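You operate a simulated robot arm through the tools that you are given. There is no shell and no other tool. Be economical: measure what you need, move in short steps, check, and stop when the job is done.

Carry out the task below with a simulated robot arm. There is one attempt and no reset: what you move stays moved.

TASK
Fetch the purple sponge and set it on the yellow coaster.
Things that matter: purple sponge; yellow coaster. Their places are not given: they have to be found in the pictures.

It is judged by the outcome, as a careful person would: the job done as asked, and still so three seconds after it is handed in. It fails if anything else is knocked over, pushed out of place, dropped, spilled or broken.

THE ROBOT
A 7-joint arm with a two-finger parallel gripper, fixed in place. Base frame: the origin is at the foot of the arm, x ahead of it, y to its left, z up; the work surface is at about z = 900. Lengths are in mm, angles in degrees, forces in N, time in s.
With the tool pointing down near the work surface it reaches from about 300 to 680 mm from the base axis. Its first joint turns from -66.0 to 66.0 degrees. Payload 1.57 kg.
Tool frame: the origin (TCP) lies between the finger pads and is the grasp point; the fingertips stand 30 mm ahead of it; z points along the fingers, y is the line along which they close. The gripper opens to 110 mm. The fingers are 24 mm wide and 12 mm thick; the gripper's body (48 by 112 mm) begins 78 mm behind the TCP.
Orientation is that of the tool frame in the base frame, as a unit quaternion [w, x, y, z]. With the fingers straight down and closing along the base's y, the tool's x points along the base's -x, its y along +y and its z along -z.

THE INTERFACE
- The arm moves only by the tool nudge_tool. Its argument "plan" is a list of rows, each a list of 3 entries, a list of its own where there are three numbers: the shift along the tool's x, y, z in units of 25 mm (1.0 is 25 mm), then the turn, a rotation vector about the tool's x, y, z in units of 8 degrees (1.0 is 8 degrees), then the finger opening in mm, from 0 to 110. In form: [[[x, y, z], [wx, wy, wz], hand], ...]. A call has 1 to 20 rows; each row shifts and turns the commanded pose from where the row before left it, along the tool's axes as they then stand. A call with a number of a shift or a turn outside -1 to 1 is refused whole. A row lasts 0.2 s, in which the tool goes at most 50 mm and 8.6 degrees; a call with a longer step from one row to the next is refused whole, and so is a gripper value outside its range. A pose out of reach is approached as far as the arm can. The call stops where the force on the tool passes 40 N (or 10 N more than at its start, if that is more) or the arm is blocked; 0.2 s more then pass. The fingers move at their own pace (about 108 mm/s each) and stop on an object; they squeeze with about 41 N. The grip force told is the motor's: it shows also when the fingers shut on nothing. Time passes only in rows, and 0.2 s behind the last, so rows that do not move let the fingers close. It gives the time, the measured TCP pose, the force on the tool (base axes), the opening and the grip force at its end, in the units of the frame above (readings bear some noise), and new pictures: "show" is both (left out), scene, wrist or none.
- Cameras (640 x 400 px; columns grow to the right, rows downward): "scene" is fixed at [171.8, -403.6, 1392.3]; the picture's right is [0.69, -0.73, 0.00], its down [-0.49, -0.47, -0.73] and it looks along [0.53, 0.50, -0.68] (base axes); focal length 285 px, centre (320, 200). "wrist" rides on the gripper at [-36, 0, -80] in the tool frame; the picture's right is [0.00, -1.00, 0.00], its down [0.97, 0.00, -0.24] and it looks along [0.24, 0.00, 0.97] (tool axes); focal length 218 px, centre (320, 200).
- probe_pixels(camera, pixels): for up to 12 pixels [column, row] of the newest picture of that camera ("zoom" is the newest enlarged one), the place [x, y, z] in the base frame of the surface seen there, good to about 2 mm. No time passes.
- zoom(camera, box): a new picture of the part [left, top, right, bottom] of that camera's present view, enlarged. No time passes.
- finish_job(): hands the job in; it is judged then, once.

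Work in short steps. Measure before you move; look again where a grasp or a placing could have gone wrong, and mend it. You have 60 turns and 120 pictures in all, the two below and enlarged ones among them. Open the gripper and draw the arm clear of the work before you hand the job in, unless the task says otherwise; then end with one line.

The tools are called after "Emit:" as a command line: name --argument value ..., lists and objects as JSON in quotes. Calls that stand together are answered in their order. nudge_tool: Moves the arm, as the interface text tells. Its arguments: {"type":"object","properties":{"plan":{"type":"array","items":{"type":"array"}},"show":{"type":"string","enum":["both","scene","wrist","none"]}},"required":["plan"]} The other tools are called the same way: probe_pixels (camera, pixels) gives the place of the surface under pixels of a picture; zoom (camera, box) takes an enlarged picture of a part of a camera's view; finish_job () hands the job in.

At the start:

```text
t: 0.0
tool_pos: [380.4, -160.1, 1178.6]
orientation: [0.0, 0.0, 1.0, 0.0]
ft_force: [-0.1, -0.2, -0.2]
gripper_width: 110.1
grasp_force: 0.1
```

scene: 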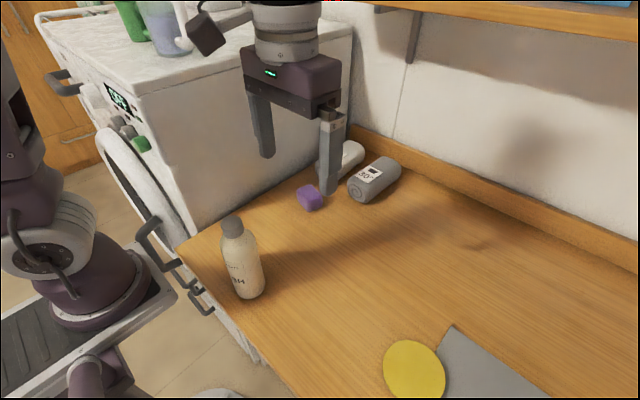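
wrist: 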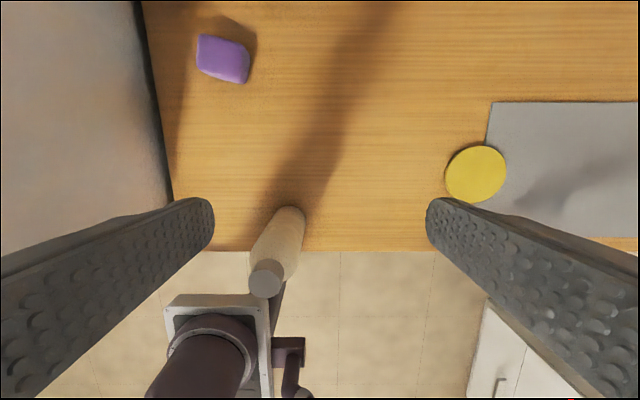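

The purple sponge is at scene (310,198) and wrist (222,58); the coaster is at scene (414,370) and wrist (475,173). I probe both, plus the neighbouring objects.

Emit:
probe_pixels --camera "wrist" --pixels '[[222, 58], [200, 37], [246, 50], [243, 82], [199, 66], [475, 173], [447, 173], [505, 173], [475, 146], [475, 201], [265, 275], [160, 150]]'

Emit:
probe_pixels --camera "scene" --pixels '[[310, 192], [310, 206], [300, 200], [320, 200], [350, 150], [352, 192], [375, 175], [414, 370], [232, 222], [460, 350], [200, 220], [300, 172]]'

Emit:
zoom --camera "scene" --box '[240, 120, 420, 232]'

```text
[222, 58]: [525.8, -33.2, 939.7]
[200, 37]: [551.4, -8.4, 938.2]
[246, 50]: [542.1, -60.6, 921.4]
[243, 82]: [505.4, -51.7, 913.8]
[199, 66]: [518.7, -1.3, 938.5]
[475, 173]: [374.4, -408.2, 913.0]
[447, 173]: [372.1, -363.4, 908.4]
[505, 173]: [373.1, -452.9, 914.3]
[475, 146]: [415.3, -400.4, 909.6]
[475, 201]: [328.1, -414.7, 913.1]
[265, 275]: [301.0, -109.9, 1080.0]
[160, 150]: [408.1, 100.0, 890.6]
```

```text
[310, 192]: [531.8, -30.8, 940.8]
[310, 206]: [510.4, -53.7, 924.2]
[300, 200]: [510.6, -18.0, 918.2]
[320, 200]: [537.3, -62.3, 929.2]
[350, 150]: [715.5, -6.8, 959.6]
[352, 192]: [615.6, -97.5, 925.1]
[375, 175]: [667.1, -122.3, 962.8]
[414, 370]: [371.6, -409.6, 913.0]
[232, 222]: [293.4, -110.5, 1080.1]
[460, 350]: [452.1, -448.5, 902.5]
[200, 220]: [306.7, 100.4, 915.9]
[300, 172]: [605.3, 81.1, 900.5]
```

```text
3.56 times, centred on (330, 176) of scene
```

zoom: 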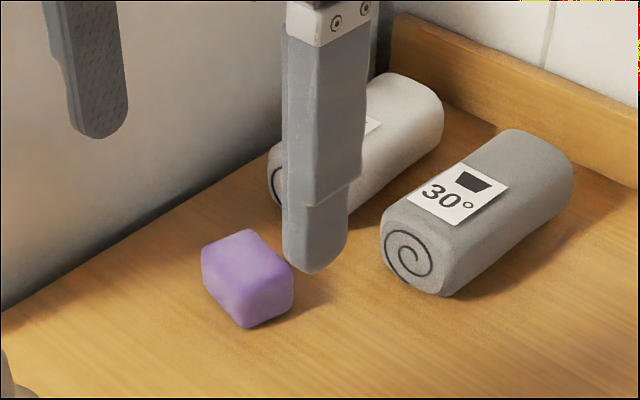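

The sponge centre is near (528,-32), top at 940, turned about 10°. I move above it, turn to match, and look again.

Emit:
nudge_tool --plan '[[[-0.98, 0.85, 0.5], [0, 0, 0], 110], [[-0.98, 0.85, 0.5], [0, 0, 0], 110], [[-0.98, 0.85, 0.5], [0, 0, 0], 110], [[-0.98, 0.85, 0.5], [0, 0, 0], 110], [[-0.98, 0.85, 0.5], [0, 0, 0], 110], [[-0.98, 0.85, 0.5], [0, 0, 0], 110], [[0, 0, 0], [0, 0, 0.6], 110], [[0, 0, 0], [0, 0, 0.6], 110], [[0, 0, 0], [0, 0, 0], 110]]'

```text
t: 2.0
tool_pos: [526.3, -33.3, 1103.6]
orientation: [0.0, 0.085, 0.996, 0.0]
ft_force: [-0.3, 0.7, 0.3]
gripper_width: 109.9
grasp_force: 0.0
```

scene: 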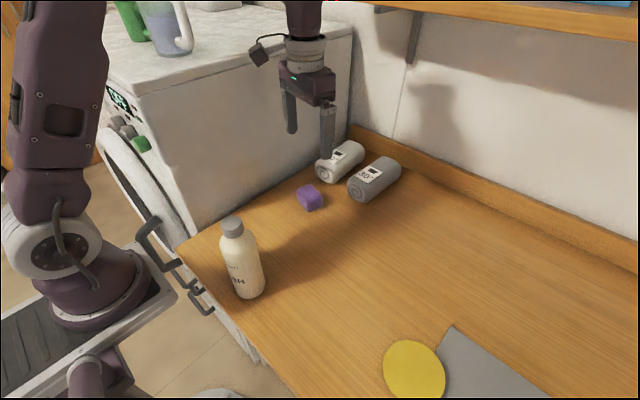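
wrist: 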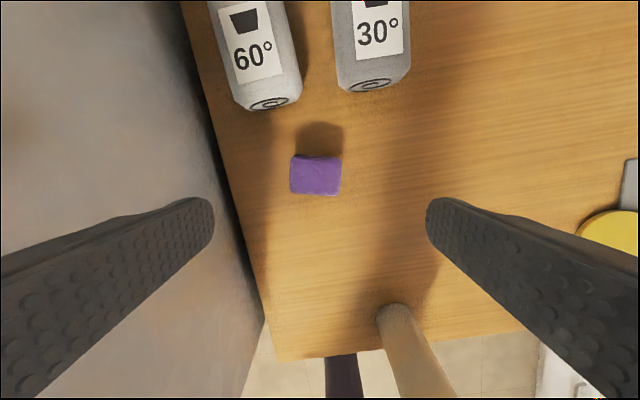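

The sponge now spans (290,155)-(342,195), nearly square to the tool. I probe it and the towels and washer side.

Emit:
probe_pixels --camera "wrist" --pixels '[[316, 175], [294, 176], [339, 176], [318, 160], [316, 191], [270, 100], [370, 85], [220, 160], [245, 220], [150, 150], [297, 160], [336, 162]]'

```text
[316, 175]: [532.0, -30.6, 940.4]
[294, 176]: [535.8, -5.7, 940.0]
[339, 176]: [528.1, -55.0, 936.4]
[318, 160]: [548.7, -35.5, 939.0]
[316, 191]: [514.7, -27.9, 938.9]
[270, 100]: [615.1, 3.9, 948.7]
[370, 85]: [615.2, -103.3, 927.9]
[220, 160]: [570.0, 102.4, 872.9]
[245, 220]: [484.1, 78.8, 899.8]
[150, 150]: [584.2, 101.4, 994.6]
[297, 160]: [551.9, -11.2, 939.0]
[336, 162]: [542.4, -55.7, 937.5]
```

I descend to TCP z≈937 centred on (532,-30.5), with the fingers clear of the towels (x>610).

Emit:
nudge_tool --plan '[[[-0.2, 0.15, 1], [0, 0, 0], 100], [[0, 0, 1], [0, 0, 0], 100], [[0, 0, 1], [0, 0, 0], 100], [[0, 0, 1], [0, 0, 0], 100], [[0, 0, 1], [0, 0, 0], 100], [[0, 0, 0.85], [0, 0, 0], 100], [[0, 0, 0.8], [0, 0, 0], 100], [[0, 0, 0], [0, 0, 0], 100]]'

```text
t: 3.8
tool_pos: [532.1, -31.3, 936.8]
orientation: [0.0, 0.084, 0.996, -0.001]
ft_force: [0.8, -0.1, 0.0]
gripper_width: 100.1
grasp_force: 0.1
```

scene: 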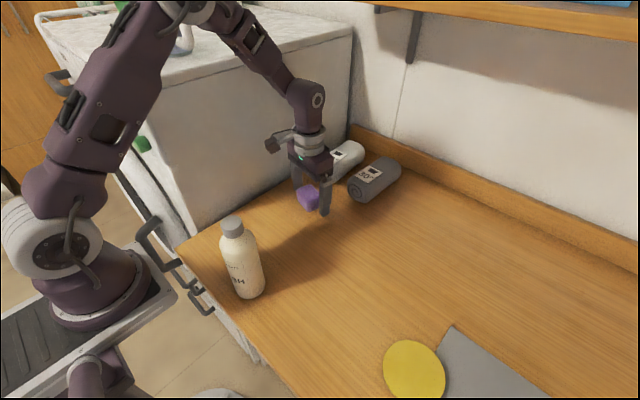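
wrist: 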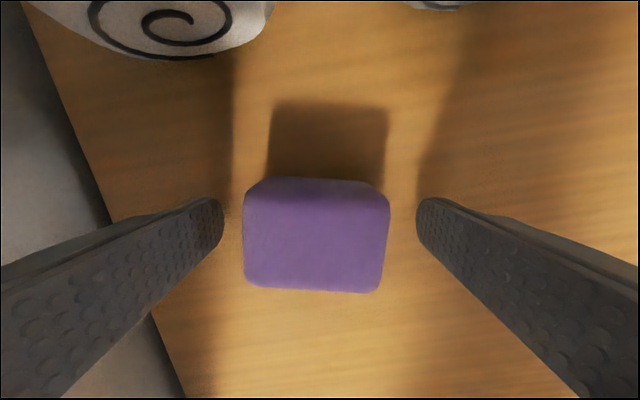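

The sponge lies between the fingers; I close and lift slightly.

Emit:
nudge_tool --plan '[[[0, 0, 0], [0, 0, 0], 30], [[0, 0, 0], [0, 0, 0], 30], [[0, 0, 0], [0, 0, 0], 30], [[0, 0, 0], [0, 0, 0], 30], [[0, 0, -0.6], [0, 0, 0], 30], [[0, 0, -0.8], [0, 0, 0], 30], [[0, 0, -1], [0, 0, 0], 30], [[0, 0, 0], [0, 0, 0], 30]]'

```text
t: 5.6
tool_pos: [530.9, -31.2, 997.5]
orientation: [0.0, 0.083, 0.997, 0.0]
ft_force: [-0.3, 0.3, 0.4]
gripper_width: 58.9
grasp_force: 41.7
```

scene: 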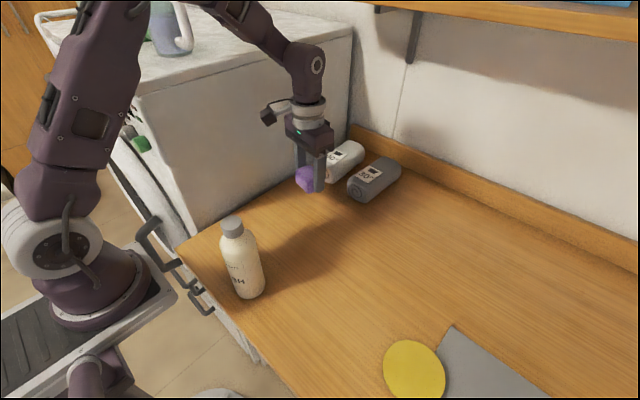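
wrist: 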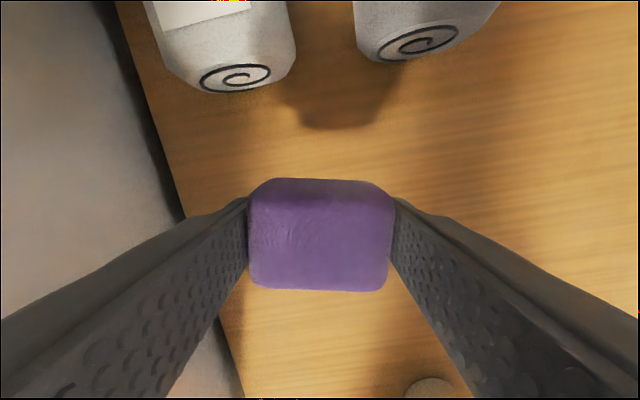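

Grip holds (59 mm, 42 N). I raise the sponge 75 mm and carry it above the coaster at (372,-408), well outside the bottle at (297,-110).

Emit:
nudge_tool --plan '[[[0, 0, -1], [0, 0, 0], 30], [[0, 0, -1], [0, 0, 0], 30], [[0, 0, -1], [0, 0, 0], 30], [[0.222, -0.938, 0], [0, 0, 0], 30], [[0.222, -0.938, 0], [0, 0, 0], 30], [[0.222, -0.938, 0], [0, 0, 0], 30], [[0.222, -0.938, 0], [0, 0, 0], 30], [[0.222, -0.938, 0], [0, 0, 0], 30], [[0.222, -0.938, 0], [0, 0, 0], 30], [[0.222, -0.938, 0], [0, 0, 0], 30], [[0.222, -0.938, 0], [0, 0, 0], 30], [[0.222, -0.938, 0], [0, 0, 0], 30], [[0.222, -0.938, 0], [0, 0, 0], 30], [[0.222, -0.938, 0], [0, 0, 0], 30], [[0.222, -0.938, 0], [0, 0, 0], 30], [[0.222, -0.938, 0], [0, 0, 0], 30], [[0.222, -0.938, 0], [0, 0, 0], 30], [[0.222, -0.938, 0], [0, 0, 0], 30], [[0.222, -0.938, 0], [0, 0, 0], 30], [[0.222, -0.938, 0], [0, 0, 0], 30]]'

```text
t: 9.8
tool_pos: [373.9, -406.7, 1071.7]
orientation: [0.0, 0.084, 0.996, 0.0]
ft_force: [0.1, -0.3, 0.6]
gripper_width: 58.4
grasp_force: 41.1
```

scene: 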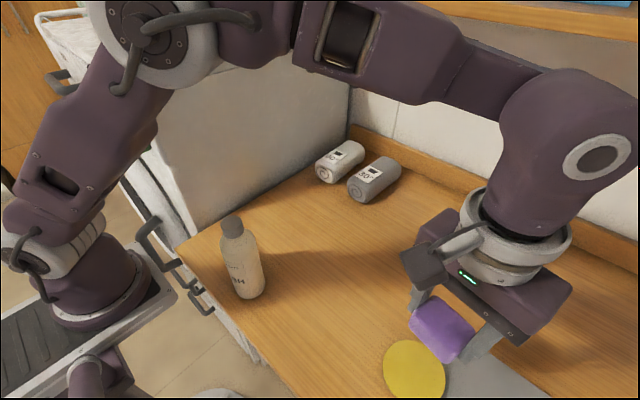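
wrist: 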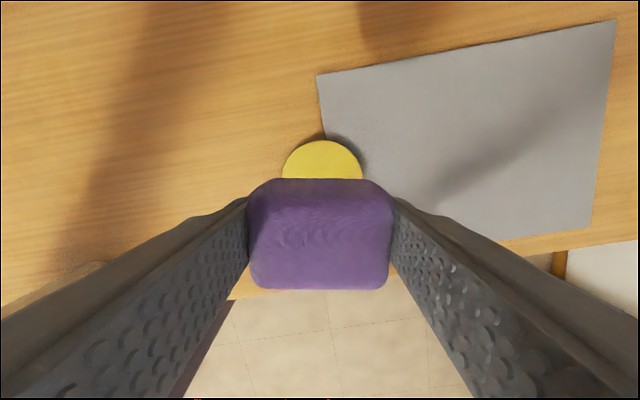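

I'm above the coaster; I check its outline in the scene and the table beside it.

Emit:
probe_pixels --camera "scene" --pixels '[[387, 370], [441, 370], [414, 345], [414, 394], [395, 350], [433, 388], [370, 360], [452, 375], [436, 352], [395, 390], [436, 325], [440, 350]]'

Emit:
zoom --camera "scene" --box '[350, 260, 574, 400]'

Emit:
probe_pixels --camera "wrist" --pixels '[[321, 143], [285, 175], [359, 175], [320, 235], [320, 190], [320, 283]]'

```text
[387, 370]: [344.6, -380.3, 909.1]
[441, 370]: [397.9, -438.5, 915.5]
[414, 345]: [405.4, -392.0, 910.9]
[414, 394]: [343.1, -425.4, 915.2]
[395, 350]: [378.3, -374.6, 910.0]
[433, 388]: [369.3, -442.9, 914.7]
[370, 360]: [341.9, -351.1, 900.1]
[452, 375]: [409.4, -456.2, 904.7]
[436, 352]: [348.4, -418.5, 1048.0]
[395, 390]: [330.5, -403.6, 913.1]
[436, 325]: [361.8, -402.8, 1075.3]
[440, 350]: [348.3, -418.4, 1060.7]
```

```text
2.86 times, centred on (462, 330) of scene
```

zoom: 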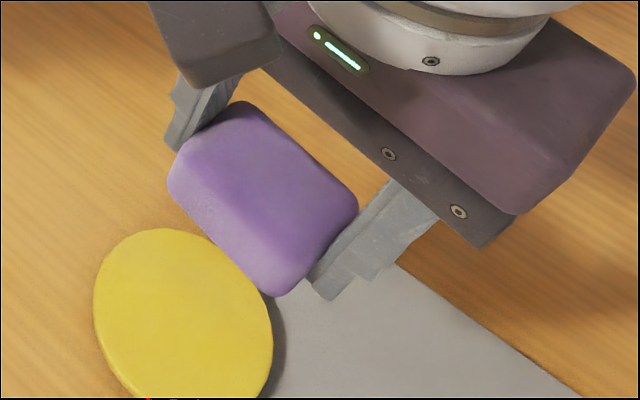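

```text
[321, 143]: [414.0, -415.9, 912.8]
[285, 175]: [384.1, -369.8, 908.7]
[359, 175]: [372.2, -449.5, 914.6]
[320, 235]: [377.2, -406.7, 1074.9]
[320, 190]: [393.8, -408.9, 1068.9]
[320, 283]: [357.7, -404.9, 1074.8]
```

The coaster (centre ≈ (371,-408)) leans slightly on the mat: 909 on the left, 915 on the right. Sponge bottom is about 37 mm below the TCP; I descend to TCP z≈956 and look.

Emit:
nudge_tool --plan '[[[0.12, -0.04, 0.9], [0, 0, 0], 30], [[0, 0, 1], [0, 0, 0], 30], [[0, 0, 1], [0, 0, 0], 30], [[0, 0, 0.9], [0, 0, 0], 30], [[0, 0, 0.5], [0, 0, 0], 30], [[0, 0, 0.3], [0, 0, 0], 30], [[0, 0, 0], [0, 0, 0], 30]]'

Emit:
zoom --camera "scene" --box '[350, 300, 510, 400]'

```text
t: 11.4
tool_pos: [370.5, -406.0, 957.7]
orientation: [0.0, 0.084, 0.996, 0.0]
ft_force: [0.0, -0.6, -0.4]
gripper_width: 58.4
grasp_force: 41.2
```

scene: 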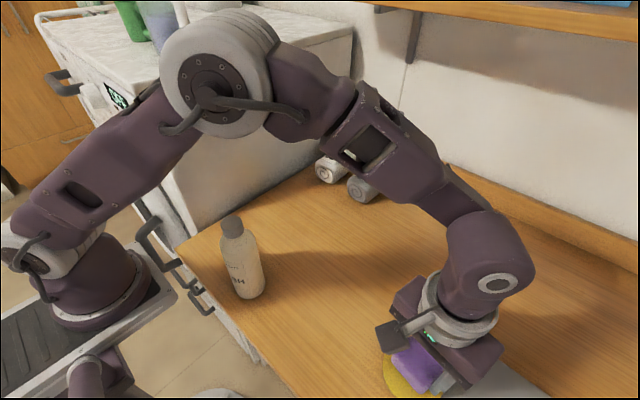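
wrist: 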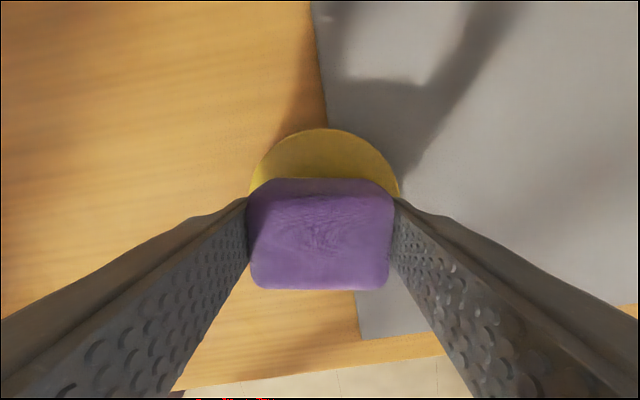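

```text
4.00 times, centred on (430, 350) of scene
```

zoom: 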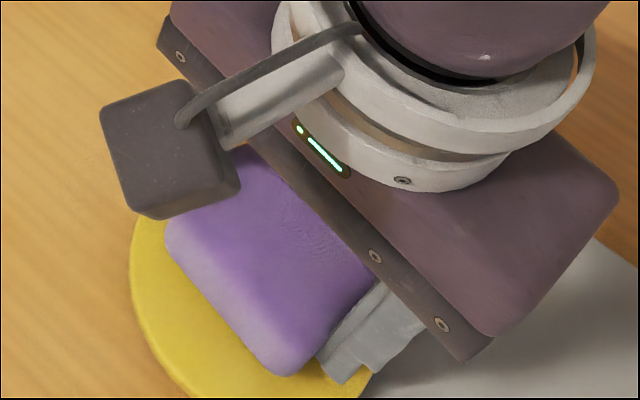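

Sponge sits over the coaster just above it. I lower in small steps, watching the force.

Emit:
nudge_tool --plan '[[[0, -0.08, 0.08], [0, 0, 0], 30], [[0, 0, 0.08], [0, 0, 0], 30], [[0, 0, 0.06], [0, 0, 0], 30], [[0, 0, 0], [0, 0, 0], 30]]' --show "wrist"

```text
t: 12.4
tool_pos: [370.0, -409.0, 951.1]
orientation: [0.001, 0.084, 0.996, 0.0]
ft_force: [0.4, -0.4, 1.0]
gripper_width: 58.2
grasp_force: 41.1
```

wrist: 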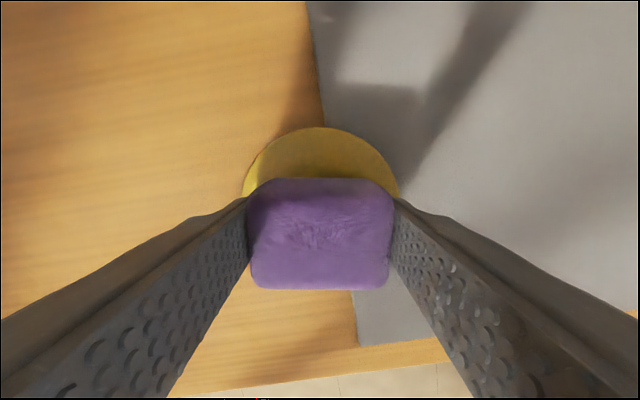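

Little force yet; I go 2 mm lower.

Emit:
nudge_tool --plan '[[[0, 0, 0.04], [0, 0, 0], 30], [[0, 0, 0.04], [0, 0, 0], 30], [[0, 0, 0], [0, 0, 0], 30]]' --show "none"

```text
t: 13.2
tool_pos: [369.4, -409.2, 950.4]
orientation: [-0.001, 0.083, 0.997, 0.0]
ft_force: [0.4, -0.8, 6.2]
gripper_width: 58.5
grasp_force: 41.0
```

Contact felt (6 N upward). I open the fingers just enough, slowly, staying put.

Emit:
nudge_tool --plan '[[[0, 0, 0], [0, 0, 0], 62], [[0, 0, 0], [0, 0, 0], 70], [[0, 0, 0], [0, 0, 0], 80], [[0, 0, 0], [0, 0, 0], 84], [[0, 0, 0], [0, 0, 0], 84]]'

```text
t: 14.4
tool_pos: [370.0, -408.6, 950.3]
orientation: [0.0, 0.084, 0.997, 0.0]
ft_force: [-0.5, 0.3, 0.6]
gripper_width: 84.2
grasp_force: 0.1
```

scene: 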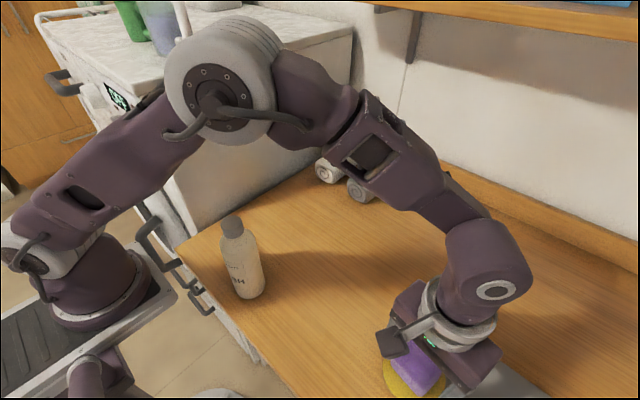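
wrist: 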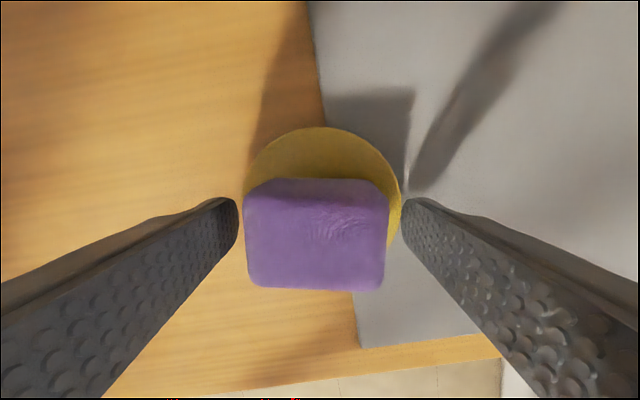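

The sponge is released and stays put. I withdraw straight up.

Emit:
nudge_tool --plan '[[[0, 0, -0.5], [0, 0, 0], 84], [[0, 0, -1], [0, 0, 0], 84], [[0, 0, -1], [0, 0, 0], 84], [[0, 0, -1], [0, 0, 0], 84], [[0, 0, -1], [0, 0, 0], 84], [[0, 0, -1], [0, 0, 0], 84], [[0, 0, -1], [0, 0, 0], 90], [[0, 0, -1], [0, 0, 0], 100], [[0, 0, 0], [0, 0, 0], 100]]'

Emit:
zoom --camera "scene" --box '[350, 300, 510, 400]'

```text
t: 16.4
tool_pos: [368.7, -408.6, 1137.9]
orientation: [0.0, 0.083, 0.997, 0.0]
ft_force: [-0.1, 0.8, -0.2]
gripper_width: 100.0
grasp_force: 0.0
```

scene: 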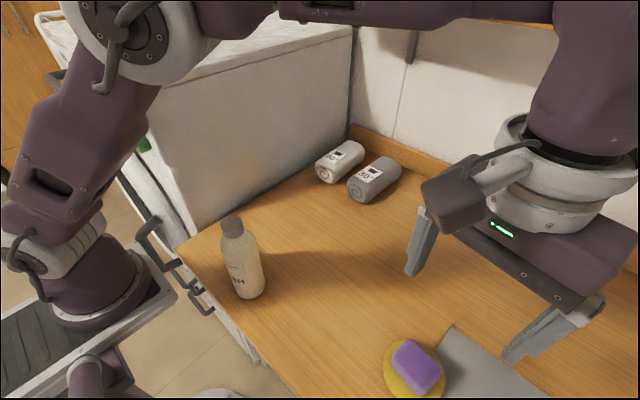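
wrist: 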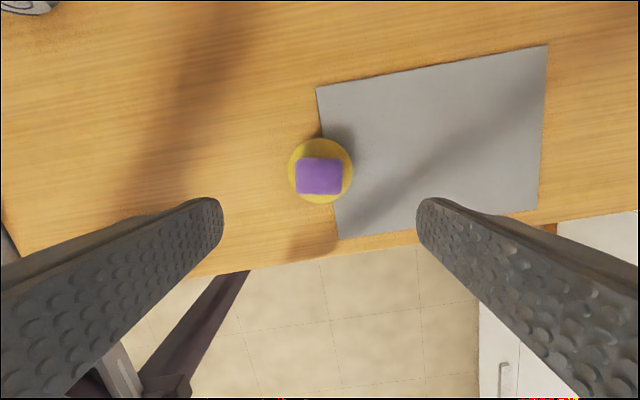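

```text
4.00 times, centred on (430, 350) of scene
```

zoom: 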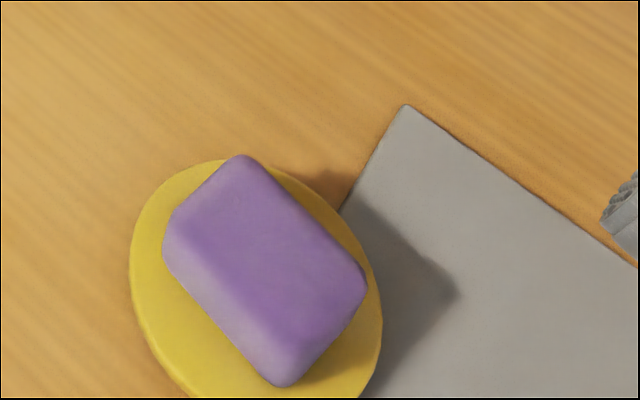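

The sponge rests centrally on the coaster, the arm is clear and the other objects are undisturbed, so I hand the job in.

Emit:
finish_job

```text
The job is handed in.
```

The purple sponge is resting on the yellow coaster, the gripper is open and clear above it, and nothing else was disturbed.
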